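You operate a simulated robot arm through the tools that you are given. There is no shell and no other tool. Be economical: measure what you need, move in short steps, check, and stop when the job is done.

You run a simulated robot arm. Do the job below in one go: nothing can be reset, and whatever is moved stays where it is left.

## Task
Fold the green sack and sew it shut with tag No. 32.
Fine: it is the one on the belt; the tag goes in the yellow pocket; start the sewing head, then the belt; wait till both have stopped.

Only the result counts: the job must be done as asked and must still hold three seconds after the hand-in. Knocking over, shifting, dropping, spilling or breaking anything else fails it. Flat cloth is picked up by pressing the open fingertips on it (5 to 10 N) and closing them slowly along it; thin cloth reads only 2 to 8 mm in the jaws.

## Robot
A 6-joint arm with a two-finger parallel gripper on a trunk, on a base that drives. Base frame: it is fixed to the floor where the robot stands at the start and does not move with it; the origin is under the middle of the robot, x ahead of it, y to its left, z up; the surface under the hand at the start is at about z = 520. Lengths are in mm, angles in rad, forces in N, time in s.
With the tool pointing down near the work surface it reaches from about 140 to 820 mm from the robot's upright axis, wherever it stands. Its first joint turns from -2.007 to 2.007 rad. Places, roughly: conveyor belt [700, 700, 500]; purple clamp lever [700, 1000, 1100]; purple oil plunger [700, 500, 1300]; sewing head green button [600, 500, 1100]; sewing head height knob [700, 1100, 1100]; sewing head main switch [700, 1300, 1100]; sewing head red button [600, 500, 1100]; sewing head tension knob [500, 600, 1200]; white tape brake knob [800, 300, 1100]; yellow sack tag [750, 1250, 1250]; yellow tag pocket [600, 300, 1000]. Payload 3.43 kg.
The TCP is the grasp point between the finger pads, 34 mm short of the fingertips. In the tool frame z runs along the fingers and y along their closing line. Largest opening 128 mm; finger width 24, thickness 12; the body of the gripper, 48 by 130 mm, starts 96 mm behind the TCP.
Orientation is that of the tool frame in the base frame, as a unit quaternion [x, y, z, w]. With the fingers straight down and closing along the base's y, the tool's x points along the base's -x, its y along +y and its z along -z.

## Interface
- The arm moves only by the tool step_arm. Its argument "motion" is a list that holds one entry, the list of rows, each a list of 6 numbers: the shift along the base's x, y, z in units of 20 mm (1.0 is 20 mm), then the turn, a rotation vector about the base's x, y, z in units of 4 degrees (1.0 is 4 degrees). In form: [[[x, y, z, wx, wy, wz], ...]]. A call has 1 to 8 rows; each row shifts and turns the commanded pose from where the row before left it. "fingers" is the opening, from 0 (shut) to 1 (fully open), set as the call begins (left out, the last holds). A call with a number of a shift or a turn outside -1 to 1 is refused whole. A row lasts 0.2 s, in which the tool goes at most 50 mm and 0.15 rad; a call with a longer step from one row to the next is refused whole, and so is a gripper value outside its range. Where a pose cannot be reached the arm comes as near as it can. A force on the tool above 40 N (or 10 N above the force at the start of the call, whichever is more), or a blocked arm, ends the call early, and 0.2 s more pass. Each finger travels about 108 mm/s and halts on what it meets, pressing with about 26 N; the grip force reading is that of the motor and also rises with nothing between the fingers. The clock runs only during rows and for 0.2 s after the last one: add rows that do not move to give the fingers time. It gives the time, the measured TCP pose, the force on the tool (base axes), the opening and the grip force at its end, in the units of the frame above (readings bear some noise), with the torque about the TCP (base axes, N m) and any sound that the robot's microphone picked up.
- Cameras (640 x 400 px; columns grow to the right, rows downward): "scene" is now at [16.9, 219.1, 1417.2]; the picture's right is [0.25, -0.97, 0.00], its down [-0.25, -0.06, -0.97] and it looks along [0.94, 0.24, -0.26] (base axes); focal length 280 px, centre (320, 200). "wrist" rides on the gripper at [76, -11, -160] in the tool frame; the picture's right is [0.15, 0.99, 0.00], its down [-0.88, 0.13, -0.46] and it looks along [-0.45, 0.07, 0.89] (tool axes); focal length 234 px, centre (320, 200). There is no depth. A picture from a camera that has moved, and an enlarged one, comes with that camera's place and axes in the base frame and with its lens.
- get_image(camera): a new picture of that camera. No time passes.
- lift_body(by): slides the trunk up (or, below 0, down) by that many mm; the arm and the scene camera ride with it, the base frame stays. It gives what a move gives, with no picture.
- roll_base(legs): drives the robot by 1 to 6 legs, each [ahead, turn to the left] in mm and rad, along the robot's own axes; the way and the turn of a leg run together, so that a leg with both is an arc; at most 1500 mm and 3.142 rad a leg. The arm and the cameras ride along, it lands a little off, and it stops where it bumps. It gives what a move gives.
- aim_head(pan, tilt): turns the head with the scene camera to pan (to the left, within 1.798 rad either way) and tilt (down, from -0.506 to 1.204), counted from straight ahead of the robot. It gives what a move gives.
- zoom(camera, box): a new picture of the part [left, top, right, bottom] of that camera's present view, enlarged. No time passes.
- close_job(): hands the job in; it is judged then, once.

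Go step by step. Nothing tells you exact positions but the pictures and the camera data: compare them with the known pose of the tool, close in by small moves and look again before you grip or let go. The budget is 120 turns and 78 pictures, counting those below and the enlarged ones. Unless the task says otherwise, let go and move clear before handing in, and close with one line.

The tools are called as name(argument=value, ...) on one line, values as JSON. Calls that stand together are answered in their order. step_arm: Moves the arm, as the interface text tells. Its arguments: {"type":"object","properties":{"motion":{"type":"array","items":{"type":"array","items":{"type":"array","items":{"type":"number"}}}},"fingers":{"type":"number"}},"required":["motion"]} The other tools are called the same way: lift_body (by) slides the trunk up or down; roll_base (legs) drives the base; aim_head (pan, tilt) turns the head that bears the scene camera; get_image (camera) takes a picture; zoom (camera, box) takes an enlarged picture of a part of a camera's view; close_job () hands the job in.

At the start:

```text
time: 0.0
eef_pos: [438.4, 196.1, 1344.0]
orientation: [0.0, 1.0, -0.001, 0.0]
contact_force: [0.2, -0.1, 0.5]
wrist_torque: [0.0, 0.02, 0.0]
grip_width: 128.1
gripper_force: 0.0
trunk travel left (down, up): [-650.0, 140.0]
robot x, y, heading: [0.6, 1.2, -0.001]
head pan, tilt: [0.251, 0.26]
```

scene: 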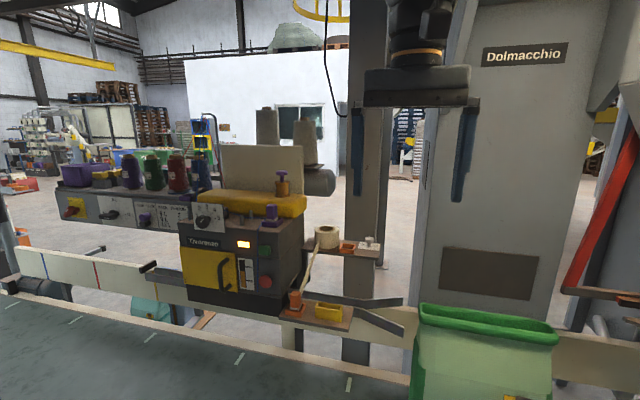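
wrist: 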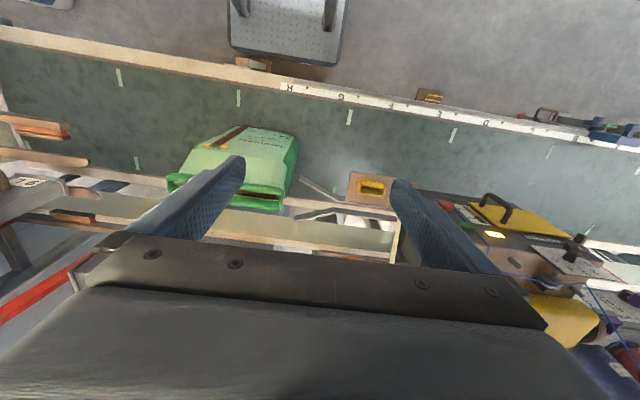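

I see a belt with a green open sack at right, a sewing head with a panel, a yellow pocket and thread spools. I'll enlarge the important parts first to read labels.

zoom(camera="scene", box=[170, 170, 410, 330])

zoom(camera="scene", box=[30, 130, 230, 255])

aim_head(pan=-0.2, tilt=0.7)

get_image(camera="scene")

```text
2.50 times, centred on (290, 250) of scene
camera zoom: at [16.9, 219.1, 1417.2], right [0.25, -0.97, 0.0], down [-0.25, -0.06, -0.97], along [0.94, 0.24, -0.26], focal length 700 px, centre (395, 75)
```

zoom: 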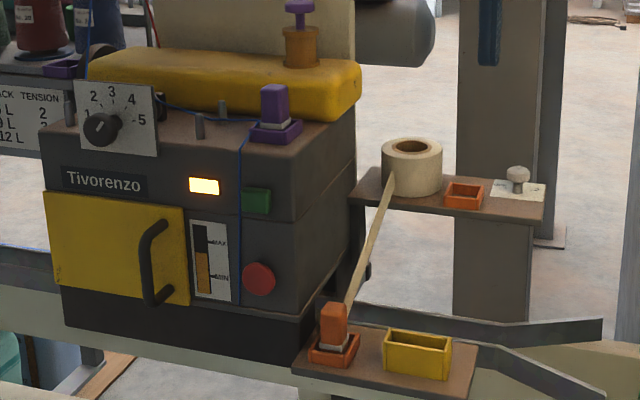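

```text
3.20 times, centred on (130, 192) of scene
camera zoom: at [16.9, 219.1, 1417.2], right [0.25, -0.97, 0.0], down [-0.25, -0.06, -0.97], along [0.94, 0.24, -0.26], focal length 896 px, centre (928, 224)
```

zoom: 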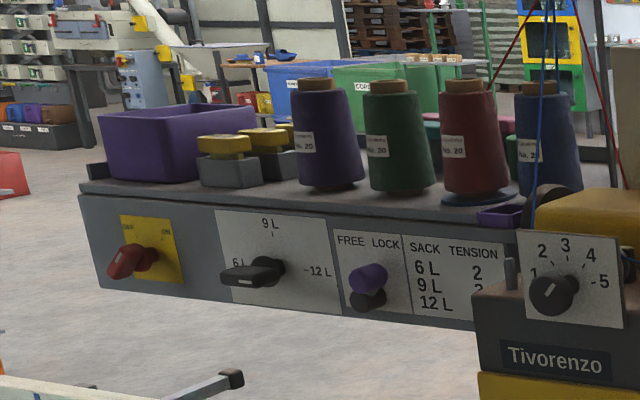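

```text
time: 0.9
eef_pos: [437.1, 196.5, 1343.0]
orientation: [0.0, 1.0, 0.0, 0.0]
contact_force: [0.2, -0.7, 0.7]
wrist_torque: [-0.01, -0.01, 0.0]
grip_width: 128.0
gripper_force: 0.0
trunk travel left (down, up): [-650.0, 140.0]
robot x, y, heading: [-0.4, 0.5, 0.003]
head pan, tilt: [-0.201, 0.7]
```

```text
73 pictures are left
camera scene: at [9.7, 179.0, 1377.5], right [-0.2, -0.98, 0.0], down [-0.63, 0.13, -0.77], along [0.75, -0.15, -0.64], focal length 280 px, centre (320, 200)
```

scene: 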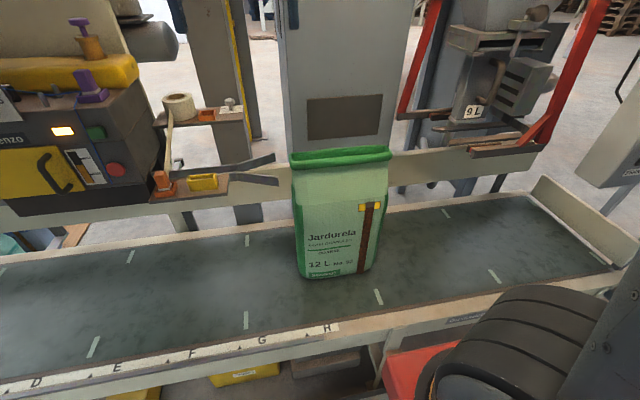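

The sack is labelled 12 L. I'll read the labels, the tension table, dials and where the tags are.

zoom(camera="scene", box=[270, 140, 430, 290])

aim_head(pan=0.75, tilt=0.3)

get_image(camera="scene")

zoom(camera="scene", box=[230, 120, 430, 245])

```text
2.67 times, centred on (350, 215) of scene
camera zoom: at [9.7, 179.0, 1377.5], right [-0.2, -0.98, 0.0], down [-0.63, 0.13, -0.77], along [0.75, -0.15, -0.64], focal length 746 px, centre (240, 160)
```

zoom: 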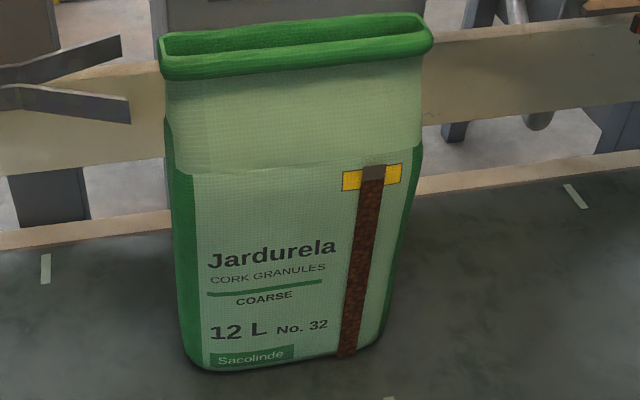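

```text
time: 2.1
eef_pos: [436.6, 196.3, 1344.0]
orientation: [0.0, 1.0, 0.001, 0.0]
contact_force: [0.5, 0.8, 0.4]
wrist_torque: [0.02, 0.03, 0.01]
grip_width: 128.0
gripper_force: 0.0
trunk travel left (down, up): [-650.0, 140.0]
robot x, y, heading: [-0.3, 2.2, 0.001]
head pan, tilt: [0.75, 0.3]
```

```text
71 pictures are left
camera scene: at [-5.3, 259.5, 1413.5], right [0.68, -0.73, 0.0], down [-0.22, -0.2, -0.96], along [0.7, 0.65, -0.3], focal length 280 px, centre (320, 200)
```

scene: 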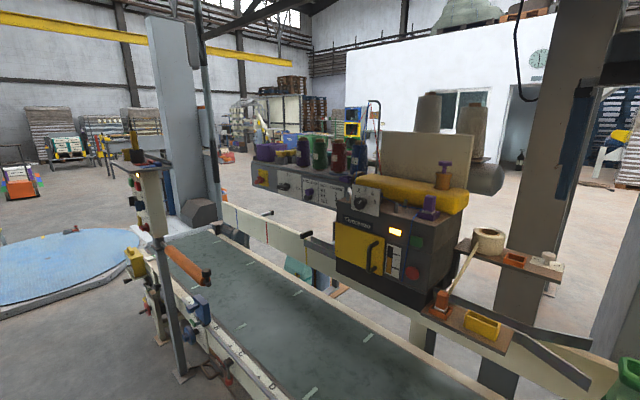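

```text
3.20 times, centred on (330, 182) of scene
camera zoom: at [-5.3, 259.5, 1413.5], right [0.68, -0.73, 0.0], down [-0.22, -0.2, -0.96], along [0.7, 0.65, -0.3], focal length 896 px, centre (288, 256)
```

zoom: 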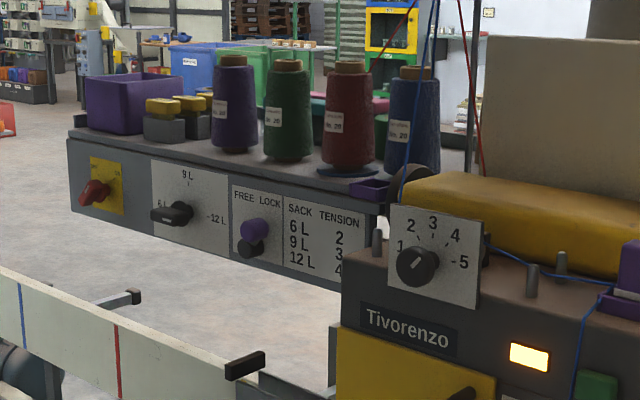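

Settings table says 12 L → tension 4. Now look at the controls on the near-left post, likely the belt controls, and the tags closer.

zoom(camera="scene", box=[100, 130, 300, 400])

zoom(camera="scene", box=[245, 130, 345, 193])

zoom(camera="scene", box=[330, 190, 450, 310])

```text
1.48 times, centred on (200, 265) of scene
camera zoom: at [-5.3, 259.5, 1413.5], right [0.68, -0.73, 0.0], down [-0.22, -0.2, -0.96], along [0.7, 0.65, -0.3], focal length 415 px, centre (498, 104)
```

zoom: 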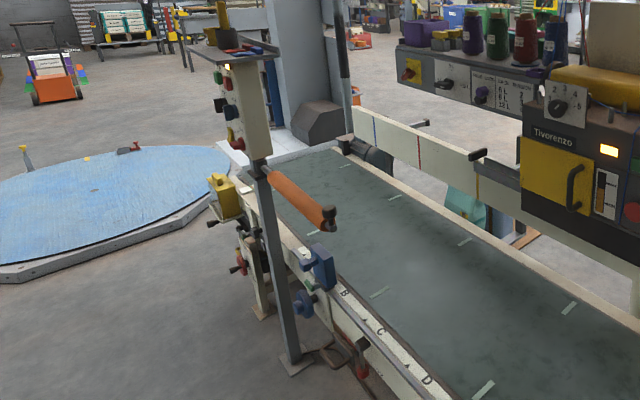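

```text
6.35 times, centred on (295, 162) of scene
camera zoom: at [-5.3, 259.5, 1413.5], right [0.68, -0.73, 0.0], down [-0.22, -0.2, -0.96], along [0.7, 0.65, -0.3], focal length 1777 px, centre (479, 444)
```

zoom: 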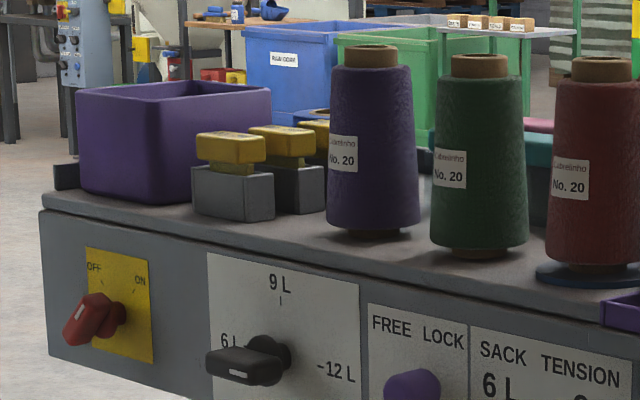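

```text
3.33 times, centred on (390, 250) of scene
camera zoom: at [-5.3, 259.5, 1413.5], right [0.68, -0.73, 0.0], down [-0.22, -0.2, -0.96], along [0.7, 0.65, -0.3], focal length 933 px, centre (87, 33)
```

zoom: 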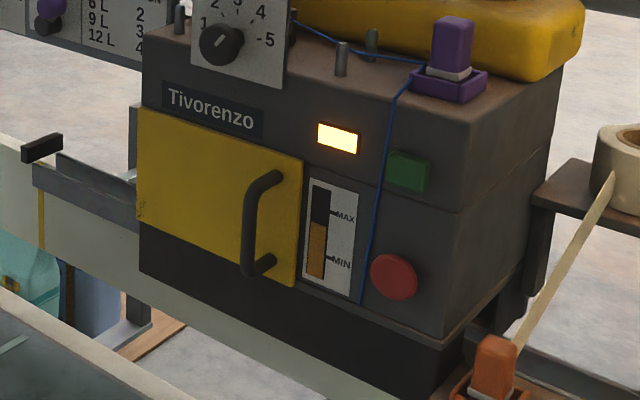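

Main switch, height knob, tension knob and clamp need closer views. I'll turn left and drive along the belt to see the far controls and tags.

roll_base(legs=[[0, 1.571], [700, 0]])

aim_head(pan=-0.9, tilt=0.25)

get_image(camera="scene")

aim_head(pan=-0.2, tilt=0.4)

get_image(camera="scene")

```text
time: 4.3
eef_pos: [233.4, 369.0, 1344.5]
orientation: [-0.262, 0.965, 0.0, 0.001]
contact_force: [-1.1, 0.3, 0.3]
wrist_torque: [-0.01, -0.05, 0.02]
grip_width: 127.8
gripper_force: 0.1
trunk travel left (down, up): [-650.0, 140.0]
robot x, y, heading: [-49.9, -14.2, 0.364]
head pan, tilt: [0.75, 0.3]
stopped in leg 1: the robot was blocked; the commanded pose is now the measured one
```

```text
time: 6.0
eef_pos: [234.4, 369.3, 1343.2]
orientation: [-0.262, 0.965, 0.0, 0.0]
contact_force: [0.7, 0.0, -0.2]
wrist_torque: [-0.02, 0.05, 0.01]
grip_width: 127.9
gripper_force: 0.0
trunk travel left (down, up): [-650.0, 140.0]
robot x, y, heading: [-49.7, -12.4, 0.366]
head pan, tilt: [-0.901, 0.25]
```

```text
66 pictures are left
camera scene: at [-106.7, 95.3, 1418.2], right [-0.51, -0.86, 0.0], down [-0.21, 0.13, -0.97], along [0.83, -0.49, -0.25], focal length 280 px, centre (320, 200)
```

scene: 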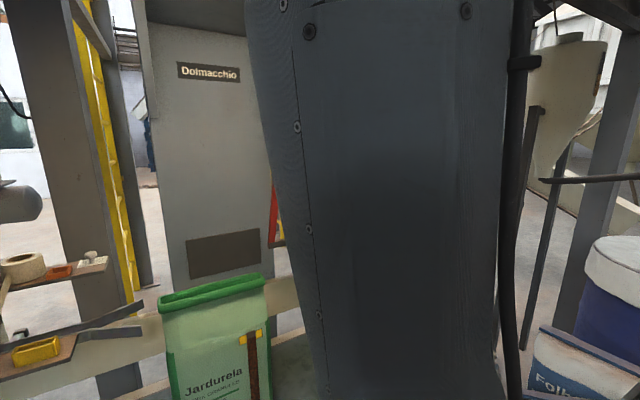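

```text
time: 7.0
eef_pos: [235.5, 368.7, 1344.4]
orientation: [-0.261, 0.965, 0.0, 0.0]
contact_force: [0.2, -0.3, -0.3]
wrist_torque: [0.02, -0.02, -0.05]
grip_width: 127.9
gripper_force: 0.0
trunk travel left (down, up): [-650.0, 140.0]
robot x, y, heading: [-46.9, -11.2, 0.365]
head pan, tilt: [-0.201, 0.4]
```

```text
65 pictures are left
camera scene: at [-95.7, 157.9, 1404.3], right [0.16, -0.99, 0.0], down [-0.38, -0.06, -0.92], along [0.91, 0.15, -0.39], focal length 280 px, centre (320, 200)
```

scene: 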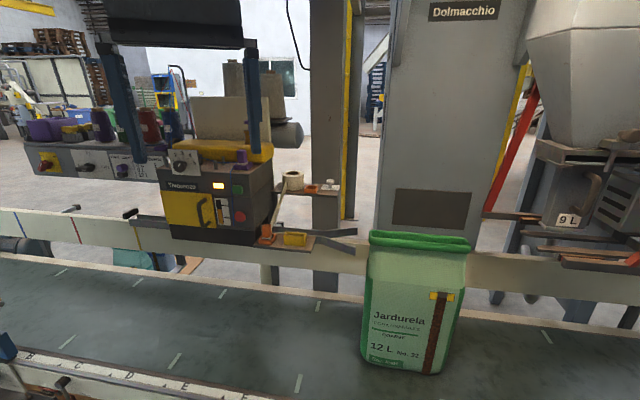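

The base turn was blocked, likely a corner touching the belt frame. I'll look at what is around before moving more.

aim_head(pan=1.79, tilt=0.75)

get_image(camera="scene")

aim_head(pan=-1.79, tilt=0.75)

get_image(camera="scene")

aim_head(pan=0.6, tilt=1.1)

get_image(camera="scene")

```text
time: 9.0
eef_pos: [234.2, 369.9, 1343.8]
orientation: [-0.261, 0.965, 0.0, 0.001]
contact_force: [-0.1, 0.9, -0.3]
wrist_torque: [0.02, 0.0, -0.05]
grip_width: 127.9
gripper_force: 0.0
trunk travel left (down, up): [-650.0, 140.0]
robot x, y, heading: [-47.3, -13.7, 0.367]
head pan, tilt: [1.791, 0.75]
```

```text
64 pictures are left
camera scene: at [-232.8, 212.0, 1373.1], right [0.83, 0.55, 0.0], down [0.38, -0.57, -0.73], along [-0.4, 0.61, -0.68], focal length 280 px, centre (320, 200)
```

scene: 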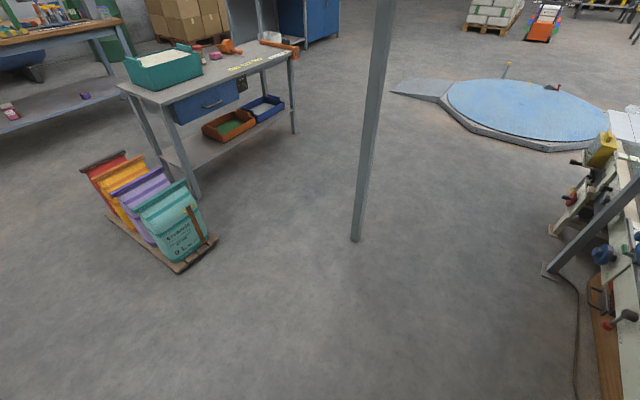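

```text
time: 12.0
eef_pos: [235.3, 368.7, 1344.6]
orientation: [-0.262, 0.965, 0.0, 0.0]
contact_force: [0.3, -0.3, -0.2]
wrist_torque: [-0.04, -0.01, -0.01]
grip_width: 128.3
gripper_force: 0.1
trunk travel left (down, up): [-650.0, 140.0]
robot x, y, heading: [-51.7, -12.8, 0.369]
head pan, tilt: [-1.791, 0.75]
```

```text
63 pictures are left
camera scene: at [-175.0, 60.9, 1373.1], right [-0.99, -0.15, 0.0], down [-0.1, 0.67, -0.73], along [0.11, -0.72, -0.68], focal length 280 px, centre (320, 200)
```

scene: 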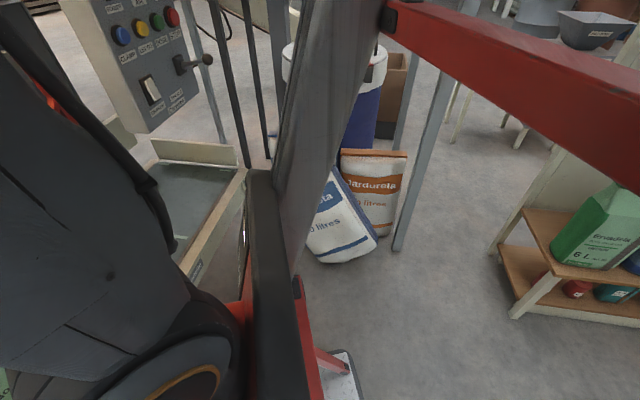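

```text
time: 14.2
eef_pos: [234.9, 368.3, 1344.9]
orientation: [-0.261, 0.965, 0.0, 0.0]
contact_force: [-0.7, -0.2, -0.1]
wrist_torque: [0.0, -0.05, 0.02]
grip_width: 128.1
gripper_force: 0.0
trunk travel left (down, up): [-650.0, 140.0]
robot x, y, heading: [-44.9, -13.7, 0.367]
head pan, tilt: [0.6, 1.1]
```

```text
62 pictures are left
camera scene: at [-151.1, 194.8, 1347.4], right [0.82, -0.57, 0.0], down [-0.51, -0.73, -0.45], along [0.26, 0.37, -0.89], focal length 280 px, centre (320, 200)
```

scene: 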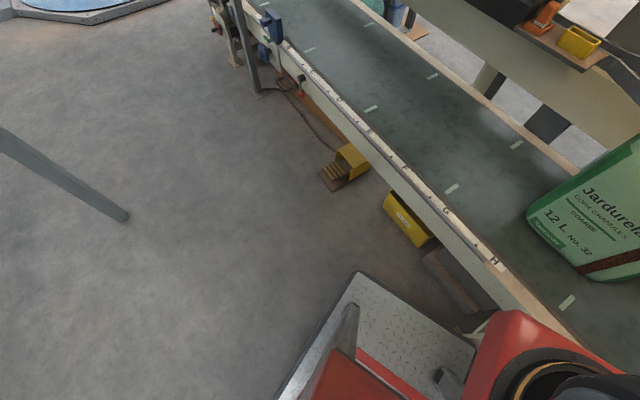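

The plate corner touched the belt frame. There's a button panel at the right end of the belt and a pedal under the belt; let me read them.

zoom(camera="scene", box=[290, 110, 450, 260])

aim_head(pan=-1.7, tilt=0.5)

get_image(camera="scene")

zoom(camera="scene", box=[20, 40, 220, 220])

```text
2.67 times, centred on (370, 185) of scene
camera zoom: at [-151.1, 194.8, 1347.4], right [0.82, -0.57, 0.0], down [-0.51, -0.73, -0.45], along [0.26, 0.37, -0.89], focal length 746 px, centre (187, 240)
```

zoom: 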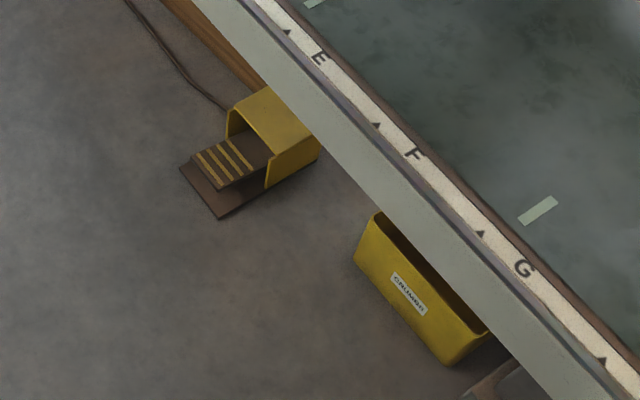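

```text
time: 16.3
eef_pos: [234.6, 369.7, 1343.1]
orientation: [-0.261, 0.965, 0.001, -0.001]
contact_force: [0.2, 0.3, -0.5]
wrist_torque: [-0.03, 0.0, -0.02]
grip_width: 128.1
gripper_force: 0.1
trunk travel left (down, up): [-650.0, 140.0]
robot x, y, heading: [-51.4, -10.3, 0.371]
head pan, tilt: [-1.7, 0.499]
```

```text
60 pictures are left
camera scene: at [-165.7, 54.4, 1395.1], right [-0.97, -0.23, 0.0], down [-0.11, 0.47, -0.88], along [0.21, -0.85, -0.48], focal length 280 px, centre (320, 200)
```

scene: 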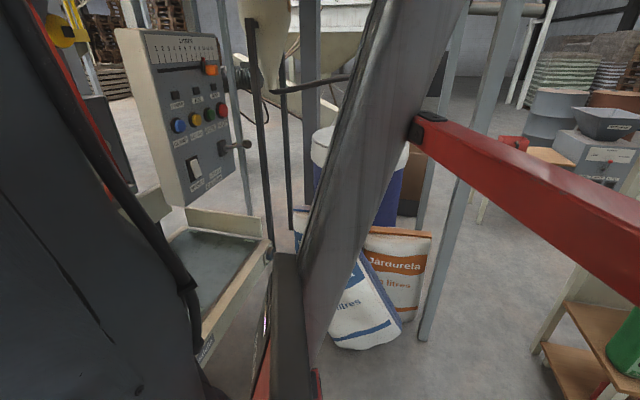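

```text
2.22 times, centred on (120, 130) of scene
camera zoom: at [-165.7, 54.4, 1395.1], right [-0.97, -0.23, 0.0], down [-0.11, 0.47, -0.88], along [0.21, -0.85, -0.48], focal length 622 px, centre (764, 356)
```

zoom: 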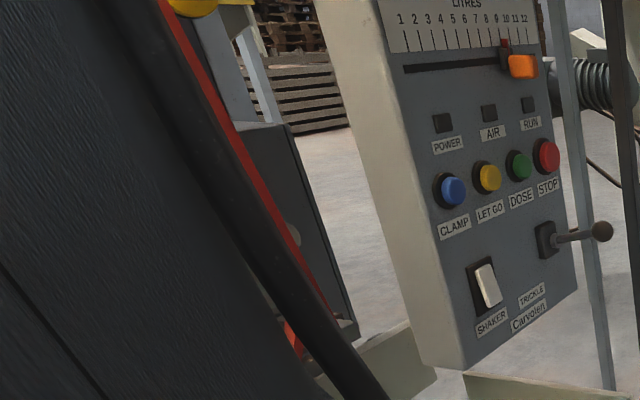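

That panel is the doser, irrelevant. The pedal cable runs to the left post; I'll back off, turn along the belt and go left.

roll_base(legs=[[-130, 0], [0, 1.2], [700, 0]])

aim_head(pan=-0.2, tilt=0.5)

get_image(camera="scene")

aim_head(pan=-1.2, tilt=0.3)

get_image(camera="scene")

```text
time: 24.0
eef_pos: [-439.9, 1029.6, 1343.1]
orientation: [0.767, -0.642, 0.0, 0.0]
contact_force: [-0.1, -0.3, -0.4]
wrist_torque: [-0.01, 0.03, 0.0]
grip_width: 128.2
gripper_force: 0.2
trunk travel left (down, up): [-650.0, 140.0]
robot x, y, heading: [-181.3, 634.2, 1.587]
head pan, tilt: [-1.7, 0.499]
```

```text
time: 25.6
eef_pos: [-440.0, 1030.6, 1344.2]
orientation: [0.768, -0.641, 0.0, 0.0]
contact_force: [-0.1, -0.2, -0.7]
wrist_torque: [-0.02, 0.02, -0.01]
grip_width: 128.0
gripper_force: 0.1
trunk travel left (down, up): [-650.0, 140.0]
robot x, y, heading: [-174.2, 636.6, 1.587]
head pan, tilt: [-0.201, 0.499]
```

```text
58 pictures are left
camera scene: at [-354.4, 645.5, 1395.1], right [0.98, -0.19, 0.0], down [-0.09, -0.47, -0.88], along [0.16, 0.86, -0.48], focal length 280 px, centre (320, 200)
```

scene: 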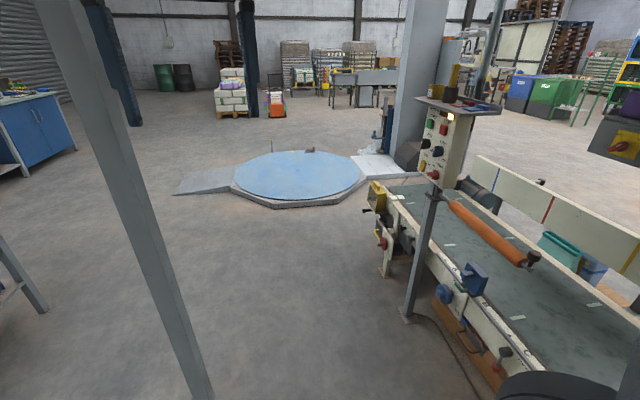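

```text
time: 26.9
eef_pos: [-440.1, 1029.9, 1343.6]
orientation: [0.767, -0.642, 0.0, 0.0]
contact_force: [0.9, 0.2, -0.6]
wrist_torque: [0.01, 0.01, 0.01]
grip_width: 127.9
gripper_force: 0.1
trunk travel left (down, up): [-650.0, 140.0]
robot x, y, heading: [-180.0, 632.7, 1.589]
head pan, tilt: [-1.201, 0.3]
```

```text
57 pictures are left
camera scene: at [-284.7, 591.2, 1413.5], right [0.38, -0.93, 0.0], down [-0.27, -0.11, -0.96], along [0.89, 0.36, -0.3], focal length 280 px, centre (320, 200)
```

scene: 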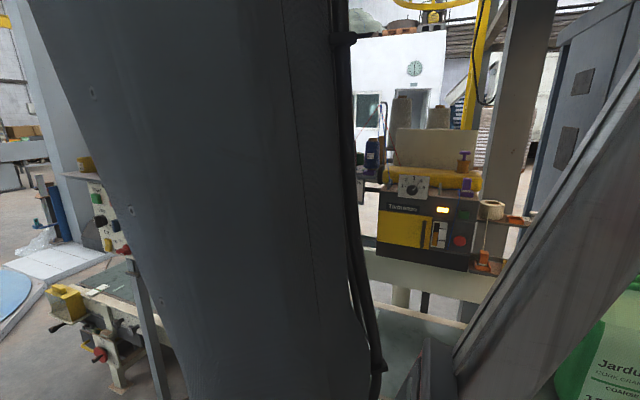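

The mast blocks the right side, so working facing the belt is better. Zoom on the left post panel first.

aim_head(pan=-0.35, tilt=0.4)

zoom(camera="scene", box=[300, 90, 480, 250])

```text
time: 28.0
eef_pos: [-440.8, 1031.3, 1342.7]
orientation: [0.767, -0.641, 0.001, 0.001]
contact_force: [0.4, 0.5, 0.0]
wrist_torque: [0.01, -0.02, -0.01]
grip_width: 128.1
gripper_force: 0.0
trunk travel left (down, up): [-650.0, 140.0]
robot x, y, heading: [-179.1, 634.4, 1.584]
head pan, tilt: [-0.351, 0.4]
```

```text
2.50 times, centred on (390, 170) of scene
camera zoom: at [-340.6, 643.5, 1404.3], right [0.94, -0.33, 0.0], down [-0.13, -0.37, -0.92], along [0.3, 0.87, -0.39], focal length 700 px, centre (145, 275)
```

zoom: 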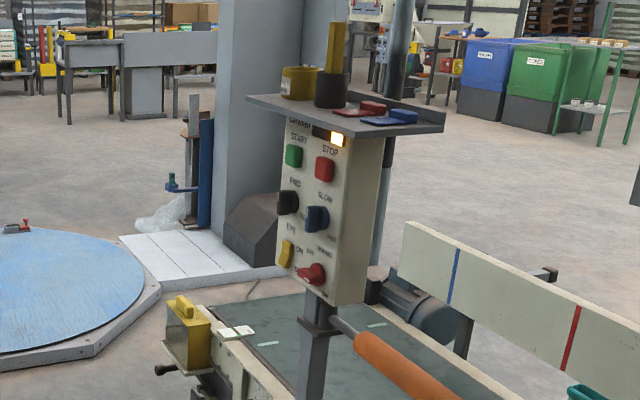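

A conveyor panel: START/STOP, direction, speed, eye, mains. Zoom tighter to read settings.

roll_base(legs=[[250, 0]])

aim_head(pan=-0.6, tilt=0.4)

get_image(camera="scene")

zoom(camera="scene", box=[300, 90, 420, 230])

```text
time: 29.9
eef_pos: [-441.6, 1284.9, 1344.0]
orientation: [0.766, -0.643, -0.001, 0.0]
contact_force: [-0.3, -0.4, -0.7]
wrist_torque: [-0.03, -0.02, 0.0]
grip_width: 128.1
gripper_force: 0.1
trunk travel left (down, up): [-650.0, 140.0]
robot x, y, heading: [-181.5, 888.2, 1.582]
head pan, tilt: [-0.351, 0.4]
```

```text
time: 30.6
eef_pos: [-441.2, 1285.3, 1345.2]
orientation: [0.766, -0.643, 0.001, 0.0]
contact_force: [-0.1, 0.2, 0.0]
wrist_torque: [0.01, 0.02, 0.01]
grip_width: 127.9
gripper_force: 0.0
trunk travel left (down, up): [-650.0, 140.0]
robot x, y, heading: [-183.5, 889.2, 1.579]
head pan, tilt: [-0.6, 0.4]
```

```text
55 pictures are left
camera scene: at [-323.2, 887.9, 1404.2], right [0.83, -0.56, 0.0], down [-0.22, -0.32, -0.92], along [0.51, 0.77, -0.39], focal length 280 px, centre (320, 200)
```

scene: 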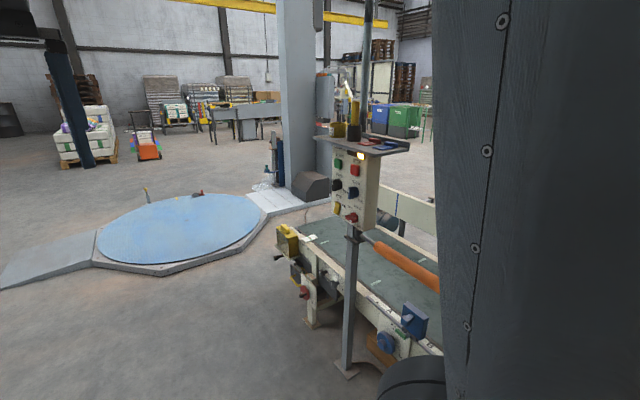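

```text
2.86 times, centred on (360, 160) of scene
camera zoom: at [-323.2, 887.9, 1404.2], right [0.83, -0.56, 0.0], down [-0.22, -0.32, -0.92], along [0.51, 0.77, -0.39], focal length 800 px, centre (206, 314)
```

zoom: 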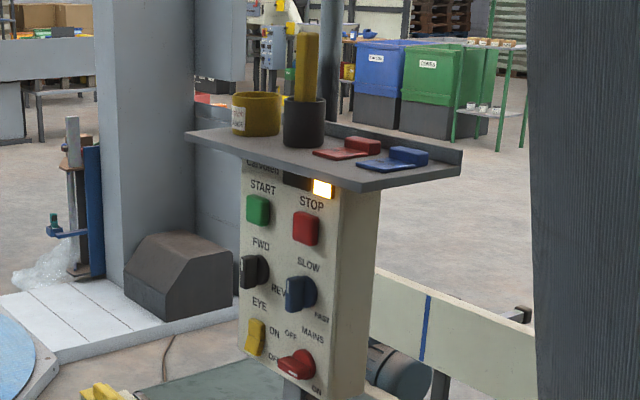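

zoom(camera="scene", box=[328, 145, 384, 235])

```text
4.44 times, centred on (356, 190) of scene
camera zoom: at [-323.2, 887.9, 1404.2], right [0.83, -0.56, 0.0], down [-0.22, -0.32, -0.92], along [0.51, 0.77, -0.39], focal length 1244 px, centre (160, 244)
```

zoom: 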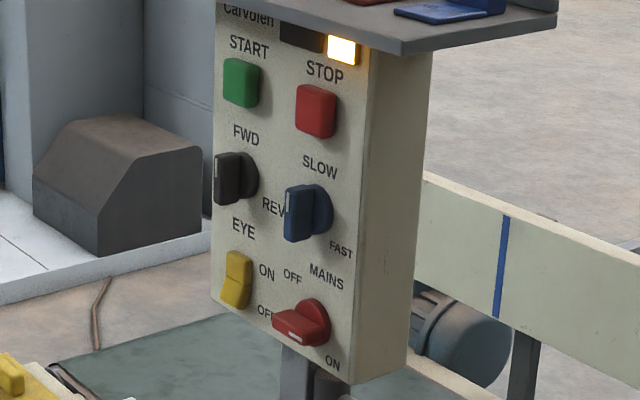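

Conveyor is set FWD, SLOW, eye ON and its lamp is lit. Now turn to face the sewing head and inspect its settings and the tags.

roll_base(legs=[[0, -1.58]])

aim_head(pan=0.0, tilt=0.3)

get_image(camera="scene")

```text
time: 34.9
eef_pos: [215.0, 1150.4, 1343.8]
orientation: [-0.091, 0.996, 0.0, 0.0]
contact_force: [-0.2, -0.1, -1.5]
wrist_torque: [0.03, 0.01, 0.0]
grip_width: 128.1
gripper_force: 0.1
trunk travel left (down, up): [-650.0, 140.0]
robot x, y, heading: [-183.2, 886.8, 0.016]
head pan, tilt: [-0.6, 0.4]
```

```text
time: 35.9
eef_pos: [214.3, 1150.1, 1343.2]
orientation: [-0.091, 0.996, 0.001, -0.001]
contact_force: [0.3, 0.7, -0.1]
wrist_torque: [0.04, -0.02, -0.05]
grip_width: 128.0
gripper_force: 0.2
trunk travel left (down, up): [-650.0, 140.0]
robot x, y, heading: [-182.1, 887.8, 0.02]
head pan, tilt: [0.0, 0.3]
```

```text
52 pictures are left
camera scene: at [-165.8, 1083.0, 1413.5], right [0.02, -1.0, 0.0], down [-0.3, -0.01, -0.96], along [0.96, 0.02, -0.3], focal length 280 px, centre (320, 200)
```

scene: 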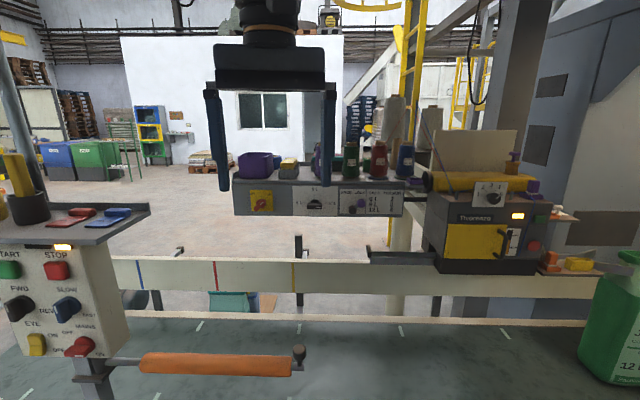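

zoom(camera="scene", box=[225, 145, 425, 220])

zoom(camera="scene", box=[420, 150, 600, 280])

zoom(camera="scene", box=[0, 230, 150, 400])

```text
3.20 times, centred on (325, 182) of scene
camera zoom: at [-165.8, 1083.0, 1413.5], right [0.02, -1.0, 0.0], down [-0.3, -0.01, -0.96], along [0.96, 0.02, -0.3], focal length 896 px, centre (304, 256)
```

zoom: 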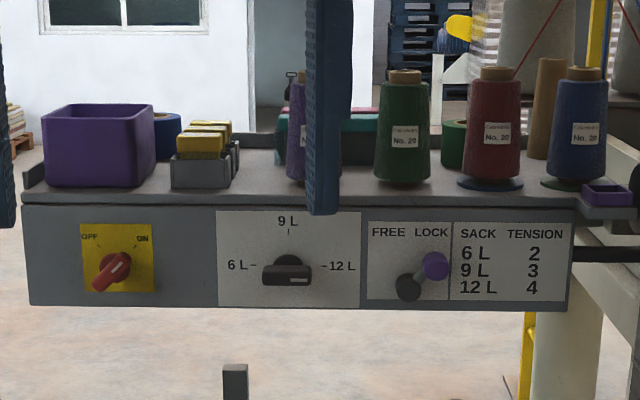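

```text
3.08 times, centred on (510, 215) of scene
camera zoom: at [-165.8, 1083.0, 1413.5], right [0.02, -1.0, 0.0], down [-0.3, -0.01, -0.96], along [0.96, 0.02, -0.3], focal length 861 px, centre (-265, 154)
```

zoom: 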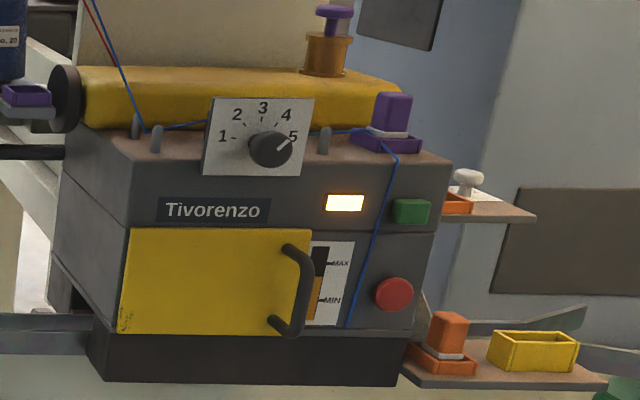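

```text
2.35 times, centred on (75, 315) of scene
camera zoom: at [-165.8, 1083.0, 1413.5], right [0.02, -1.0, 0.0], down [-0.3, -0.01, -0.96], along [0.96, 0.02, -0.3], focal length 659 px, centre (896, -71)
```

zoom: 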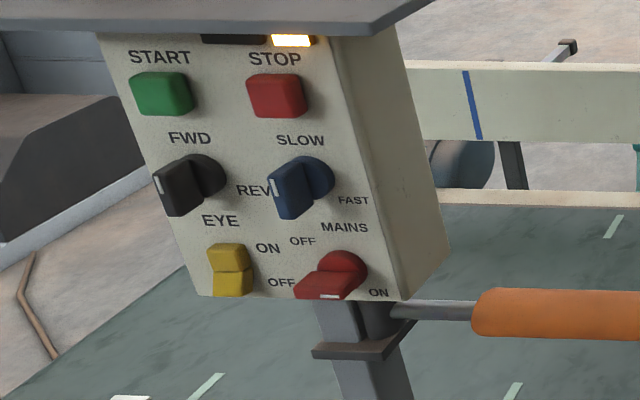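

Height pointer, clamp and tension look near right already; verify with tight zooms.

zoom(camera="scene", box=[247, 180, 297, 215])

zoom(camera="scene", box=[475, 175, 555, 255])

zoom(camera="scene", box=[255, 145, 320, 190])

```text
11.43 times, centred on (272, 198) of scene
camera zoom: at [-165.8, 1083.0, 1413.5], right [0.02, -1.0, 0.0], down [-0.3, -0.01, -0.96], along [0.96, 0.02, -0.3], focal length 3199 px, centre (869, 229)
```

zoom: 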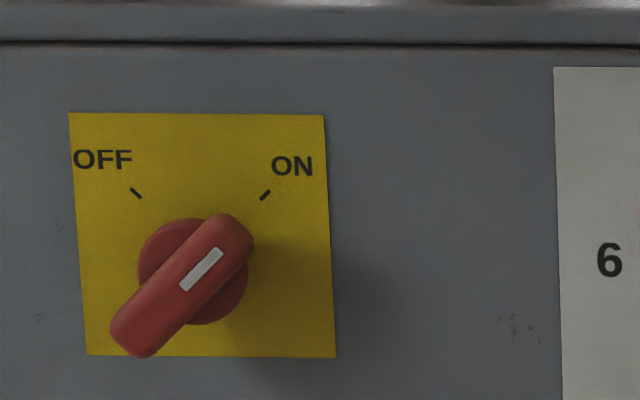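

```text
5.00 times, centred on (515, 215) of scene
camera zoom: at [-165.8, 1083.0, 1413.5], right [0.02, -1.0, 0.0], down [-0.3, -0.01, -0.96], along [0.96, 0.02, -0.3], focal length 1400 px, centre (-655, 125)
```

zoom: 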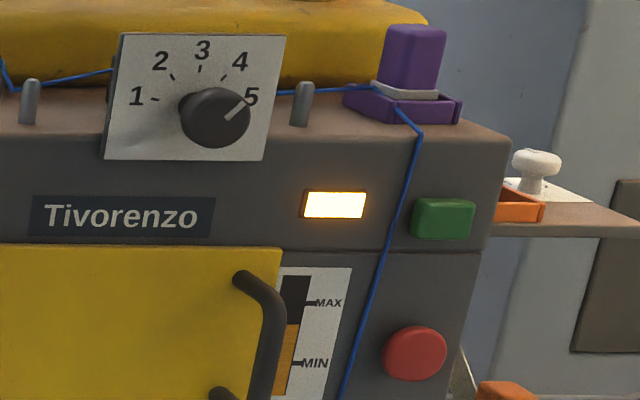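

```text
8.89 times, centred on (288, 168) of scene
camera zoom: at [-165.8, 1083.0, 1413.5], right [0.02, -1.0, 0.0], down [-0.3, -0.01, -0.96], along [0.96, 0.02, -0.3], focal length 2488 px, centre (609, 489)
```

zoom: 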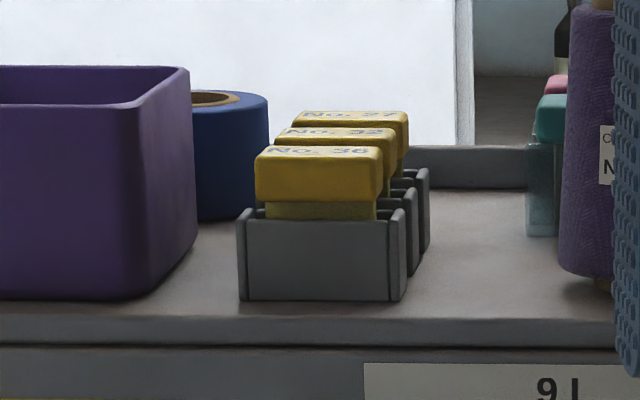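

All sewing-head settings are right (main ON, 12 L, LOCK, tension 4, oil above MIN), and tag No. 32 is the middle one. I'll drive near the tags.

roll_base(legs=[[0, 1.0], [195, 0], [0, -1.02], [80, 0]])

aim_head(pan=-0.1, tilt=0.35)

get_image(camera="scene")

get_image(camera="wrist")

```text
time: 43.2
eef_pos: [390.3, 1319.2, 1344.5]
orientation: [-0.095, 0.996, 0.0, 0.0]
contact_force: [-0.4, -0.6, 0.0]
wrist_torque: [0.0, -0.02, 0.02]
grip_width: 127.9
gripper_force: 0.0
trunk travel left (down, up): [-650.0, 140.0]
robot x, y, heading: [-3.4, 1053.6, 0.028]
head pan, tilt: [0.0, 0.3]
```

```text
time: 43.9
eef_pos: [390.7, 1319.0, 1342.7]
orientation: [-0.095, 0.995, 0.0, 0.0]
contact_force: [-0.7, -0.7, -0.4]
wrist_torque: [0.01, 0.0, 0.03]
grip_width: 128.0
gripper_force: 0.0
trunk travel left (down, up): [-650.0, 140.0]
robot x, y, heading: [-5.9, 1051.1, 0.026]
head pan, tilt: [-0.099, 0.351]
```

```text
45 pictures are left
camera scene: at [10.6, 1240.1, 1408.8], right [-0.07, -1.0, 0.0], down [-0.34, 0.02, -0.94], along [0.94, -0.07, -0.34], focal length 280 px, centre (320, 200)
```

scene: 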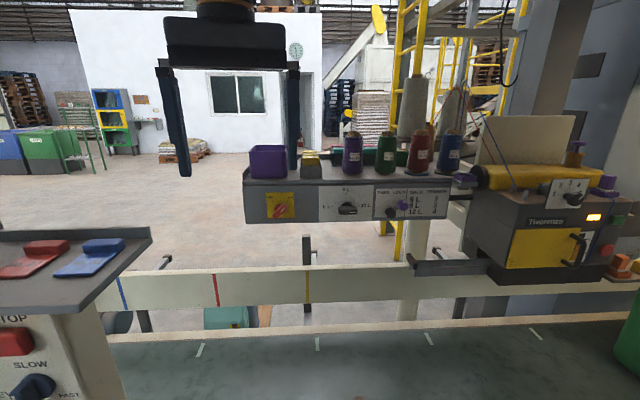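

```text
44 pictures are left
camera wrist: at [318.9, 1294.2, 1502.5], right [-0.33, 0.94, 0.0], down [0.84, 0.29, 0.46], along [0.43, 0.15, -0.89], focal length 234 px, centre (320, 200)
```

wrist: 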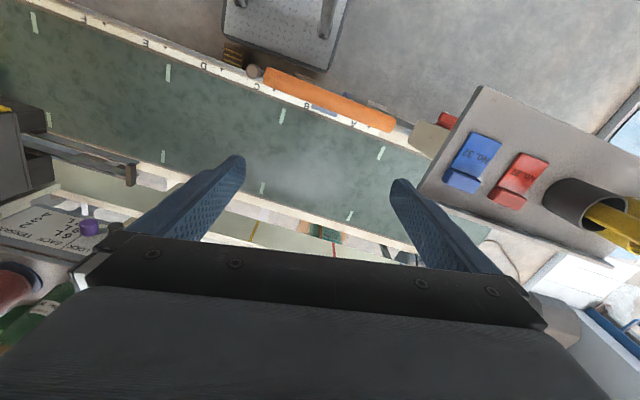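

Triangulating, tag No. 32 is near (755, 1209, 1260). I'll move the tool above and short of it, square it up, narrow the fingers and look.

step_arm(motion=[[[0, -0.3, 0.6, 0, 0, -0.9], [0.6, -0.5, 0.6, 0, 0, -0.9], [1, -0.5, 0.6, 0, 0, -0.93], [1, -0.5, 0.6, 0, 0, 0], [1, -0.5, 0.4, 0, 0, 0], [1, -0.5, 0, 0, 0, 0], [1, -0.5, 0, 0, 0, 0], [1, -0.5, 0, 0, 0, 0]]], fingers=0.5)

step_arm(motion=[[[1, -0.5, 0, 0, 0, 0], [1, -0.5, 0, 0, 0, 0], [1, -0.5, 0, 0, 0, 0], [1, 0, 0, 0, 0, 0], [1, 0, 0, 0, 0, 0], [0.5, 0, 0, 0, 0, 0]]])

get_image(camera="wrist")

```text
time: 45.7
eef_pos: [523.2, 1244.2, 1399.7]
orientation: [0.0, 1.0, 0.0, 0.0]
contact_force: [-1.2, 0.2, 0.3]
wrist_torque: [-0.02, -0.06, -0.01]
grip_width: 64.0
gripper_force: 0.0
trunk travel left (down, up): [-650.0, 140.0]
robot x, y, heading: [-7.8, 1054.3, 0.029]
head pan, tilt: [-0.099, 0.351]
```

```text
time: 47.1
eef_pos: [631.4, 1213.5, 1399.4]
orientation: [0.0, 1.0, 0.0, 0.001]
contact_force: [0.2, -0.6, 0.6]
wrist_torque: [0.0, 0.0, 0.01]
grip_width: 63.9
gripper_force: 0.0
trunk travel left (down, up): [-650.0, 140.0]
robot x, y, heading: [-4.5, 1054.1, 0.026]
head pan, tilt: [-0.099, 0.351]
```

```text
43 pictures are left
camera wrist: at [556.2, 1201.2, 1558.1], right [-0.15, 0.99, 0.0], down [0.88, 0.13, 0.46], along [0.45, 0.07, -0.89], focal length 234 px, centre (320, 200)
```

wrist: 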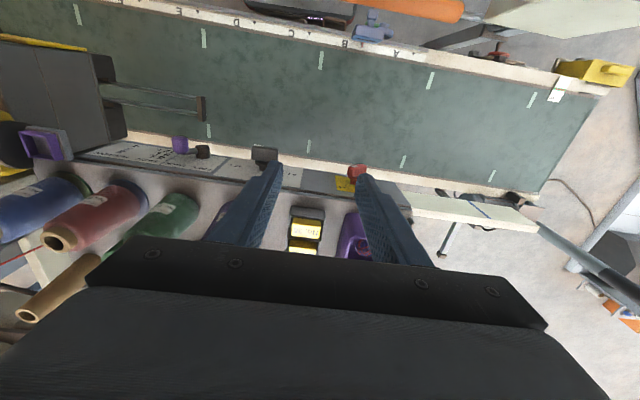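

zoom(camera="wrist", box=[260, 190, 380, 265])

```text
5.33 times, centred on (320, 228) of wrist
camera zoom: at [556.2, 1201.2, 1558.1], right [-0.15, 0.99, 0.0], down [0.88, 0.13, 0.46], along [0.45, 0.07, -0.89], focal length 1249 px, centre (320, 53)
```

zoom: 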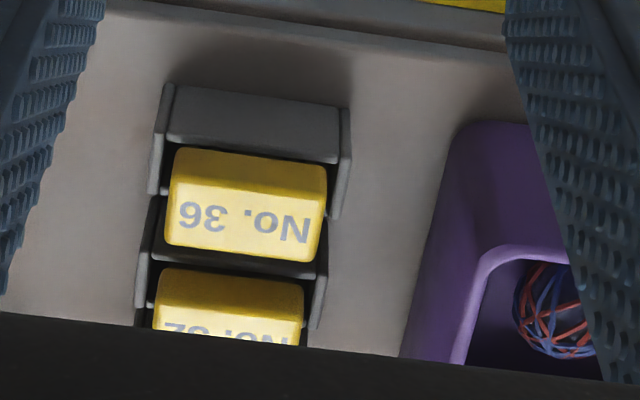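

Tag 32 sits about (803, 1210, top z 1257), just at the reach limit, so I'll drive 70 mm closer and look again.

roll_base(legs=[[70, 0]])

zoom(camera="wrist", box=[220, 150, 420, 270])

```text
time: 48.0
eef_pos: [662.2, 1208.4, 1397.7]
orientation: [0.004, 1.0, 0.0, -0.001]
contact_force: [0.6, -0.5, 0.6]
wrist_torque: [0.08, 0.02, 0.02]
grip_width: 63.9
gripper_force: 0.0
trunk travel left (down, up): [-650.0, 140.0]
robot x, y, heading: [25.7, 1056.2, 0.015]
head pan, tilt: [-0.099, 0.351]
stopped in leg 1: the robot was blocked; the commanded pose is now the measured one
```

```text
3.20 times, centred on (320, 210) of wrist
camera zoom: at [586.7, 1199.0, 1556.9], right [-0.14, 0.99, 0.0], down [0.88, 0.12, 0.45], along [0.45, 0.06, -0.89], focal length 749 px, centre (320, 168)
```

zoom: 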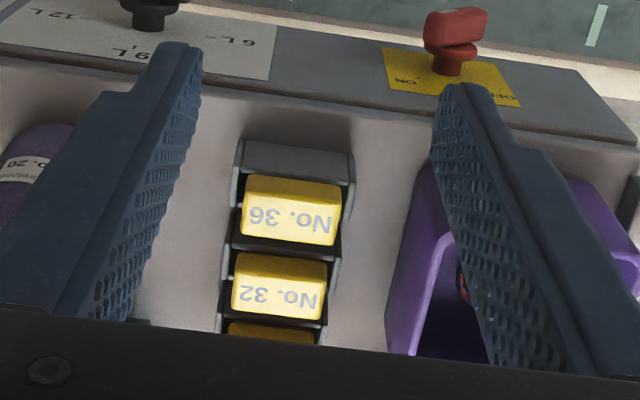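

Reach is now fine. Move over tag 32, then look before descending.

step_arm(motion=[[[1, 0, 0, 0, 0, 0], [1, 0, 0, 0, 0, 0], [1, -0.12, 0, 0, 0, 0], [1, 0, 0, 0, 0, 0], [1, 0, 0, 0, 0, 0], [1, 0, 0, 0, 0, -0.06], [1, 0, 0, 0, 0, 0], [0.1, 0, 0, 0, 0, 0]]], fingers=0.469)

step_arm(motion=[[[0, 0, -1, 0, 0, 0], [0, 0, -1, 0, 0, 0], [0, 0, -1, 0, 0, 0]]])

aim_head(pan=0.0, tilt=0.35)

zoom(camera="scene", box=[250, 70, 410, 200])

```text
time: 49.8
eef_pos: [750.8, 1194.6, 1352.0]
orientation: [0.006, 1.0, 0.0, 0.001]
contact_force: [0.1, 0.8, -0.3]
wrist_torque: [-0.03, -0.01, -0.03]
grip_width: 60.1
gripper_force: 0.2
out of reach, approached as far as the arm can: row 3, 4, 5, 6, 7
trunk travel left (down, up): [-650.0, 140.0]
robot x, y, heading: [21.5, 1056.5, 0.015]
head pan, tilt: [-0.099, 0.351]
```

```text
time: 50.6
eef_pos: [750.9, 1195.7, 1292.3]
orientation: [0.007, 1.0, 0.0, 0.0]
contact_force: [0.1, 0.5, 0.4]
wrist_torque: [0.0, -0.01, 0.0]
grip_width: 59.9
gripper_force: 0.1
trunk travel left (down, up): [-650.0, 140.0]
robot x, y, heading: [27.3, 1056.3, 0.012]
head pan, tilt: [-0.099, 0.351]
```

```text
time: 51.2
eef_pos: [750.6, 1196.2, 1293.2]
orientation: [0.006, 1.0, 0.0, -0.001]
contact_force: [-0.2, 0.0, -0.7]
wrist_torque: [0.04, 0.0, 0.04]
grip_width: 60.1
gripper_force: 0.1
trunk travel left (down, up): [-650.0, 140.0]
robot x, y, heading: [24.8, 1055.1, 0.019]
head pan, tilt: [0.0, 0.351]
```

```text
3.08 times, centred on (330, 135) of scene
camera zoom: at [42.3, 1251.7, 1408.8], right [0.01, -1.0, 0.0], down [-0.34, 0.0, -0.94], along [0.94, 0.01, -0.34], focal length 861 px, centre (289, 400)
```

zoom: 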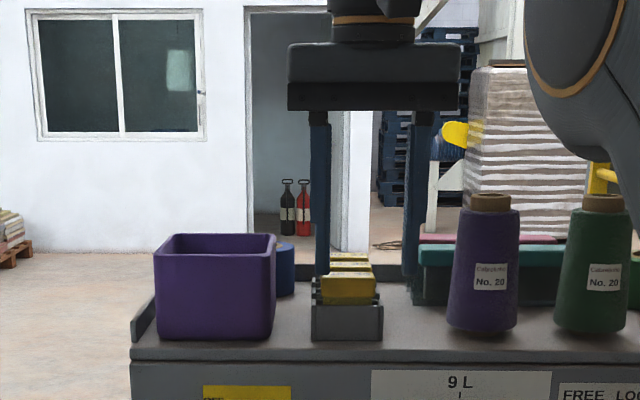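

At this height the arm is near its limit; raising the trunk will extend the reach. Lift the trunk by 140, then go down and forward.

lift_body(by=140)

step_arm(motion=[[[0, 0, -1, 0, 0, 0], [0, 0, -1, 0, 0, 0], [0, 0.2, -1, 0, 0, -0.2], [0, 0.2, -1, 0, 0, 0], [0, 0.1, -0.5, 0, 0, 0], [1, 0, 0, 0, 0, 0], [1, 0, 0, 0, 0, 0], [0.65, 0, 0, 0, 0, 0]]])

```text
time: 52.9
eef_pos: [748.8, 1194.9, 1431.6]
orientation: [0.007, 1.0, -0.001, -0.001]
contact_force: [0.3, 0.6, -0.1]
wrist_torque: [-0.02, 0.08, -0.02]
grip_width: 60.2
gripper_force: 0.0
trunk travel left (down, up): [-790.0, 0.0]
robot x, y, heading: [25.6, 1055.3, 0.019]
head pan, tilt: [0.0, 0.351]
```

```text
time: 54.7
eef_pos: [776.6, 1202.5, 1374.6]
orientation: [0.012, 1.0, 0.0, 0.0]
contact_force: [0.0, -1.2, 0.2]
wrist_torque: [0.01, 0.0, 0.03]
grip_width: 60.0
gripper_force: 0.1
out of reach, approached as far as the arm can: row 1, 2, 3, 4, 5, 6, 7, 8
trunk travel left (down, up): [-790.0, 0.0]
robot x, y, heading: [26.7, 1056.8, 0.011]
head pan, tilt: [0.0, 0.351]
```

step_arm(motion=[[[0, 0, -1, 0, 0, -0.1], [0, 0, -1, 0, 0, -0.1]]])

```text
time: 55.3
eef_pos: [777.4, 1202.8, 1365.3]
orientation: [0.015, 1.0, 0.0, -0.002]
contact_force: [-0.5, -0.1, 0.0]
wrist_torque: [-0.01, 0.01, 0.0]
grip_width: 59.9
gripper_force: 0.1
out of reach, approached as far as the arm can: row 1, 2
trunk travel left (down, up): [-790.0, 0.0]
robot x, y, heading: [21.7, 1054.1, 0.01]
head pan, tilt: [0.0, 0.351]
```

Reach is marginal with the tool vertical, so I'll tilt the fingers forward by 16° (closing line unchanged) and approach.

step_arm(motion=[[[-0.5, 0, 0, 0, 0, 0.43], [0, 0, 0, 0, -1, 0], [0, 0, 0, 0, -1, 0], [0, 0, 0, 0, -1, 0], [0, 0, 0, 0, -1, 0]]])

step_arm(motion=[[[0.5, 0.1, 0, 0, 0, 0], [0.5, 0.1, 0, 0, 0, 0], [0.5, 0, -0.5, 0, 0, 0]]])

```text
time: 56.5
eef_pos: [777.7, 1201.9, 1364.5]
orientation: [0.015, 1.0, 0.001, -0.002]
contact_force: [-0.2, 0.0, 0.1]
wrist_torque: [-0.01, 0.03, -0.05]
grip_width: 60.2
gripper_force: 0.1
out of reach, approached as far as the arm can: row 1, 2, 3, 4, 5
trunk travel left (down, up): [-790.0, 0.0]
robot x, y, heading: [29.5, 1057.7, 0.015]
head pan, tilt: [0.0, 0.351]
```

```text
time: 57.3
eef_pos: [788.7, 1202.6, 1344.4]
orientation: [0.016, 1.0, -0.001, -0.002]
contact_force: [0.5, 0.3, -0.5]
wrist_torque: [-0.03, 0.02, 0.02]
grip_width: 59.9
gripper_force: 0.0
out of reach, approached as far as the arm can: row 1, 2, 3
trunk travel left (down, up): [-790.0, 0.0]
robot x, y, heading: [27.1, 1052.0, 0.012]
head pan, tilt: [0.0, 0.351]
```

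step_arm(motion=[[[0.3, 0.05, -0.5, 0, 0, 0], [0.3, 0.05, -0.5, 0, 0, 0], [0, 0, -0.5, 0, 0, 0.2], [0, 0, -0.5, 0, 0, 0]]])

```text
time: 58.3
eef_pos: [800.5, 1203.9, 1305.7]
orientation: [0.009, 1.0, -0.001, -0.003]
contact_force: [-0.6, -0.1, 0.1]
wrist_torque: [0.0, 0.02, -0.02]
grip_width: 60.2
gripper_force: 0.0
out of reach, approached as far as the arm can: row 2, 4
trunk travel left (down, up): [-790.0, 0.0]
robot x, y, heading: [25.9, 1056.7, 0.012]
head pan, tilt: [0.0, 0.351]
```

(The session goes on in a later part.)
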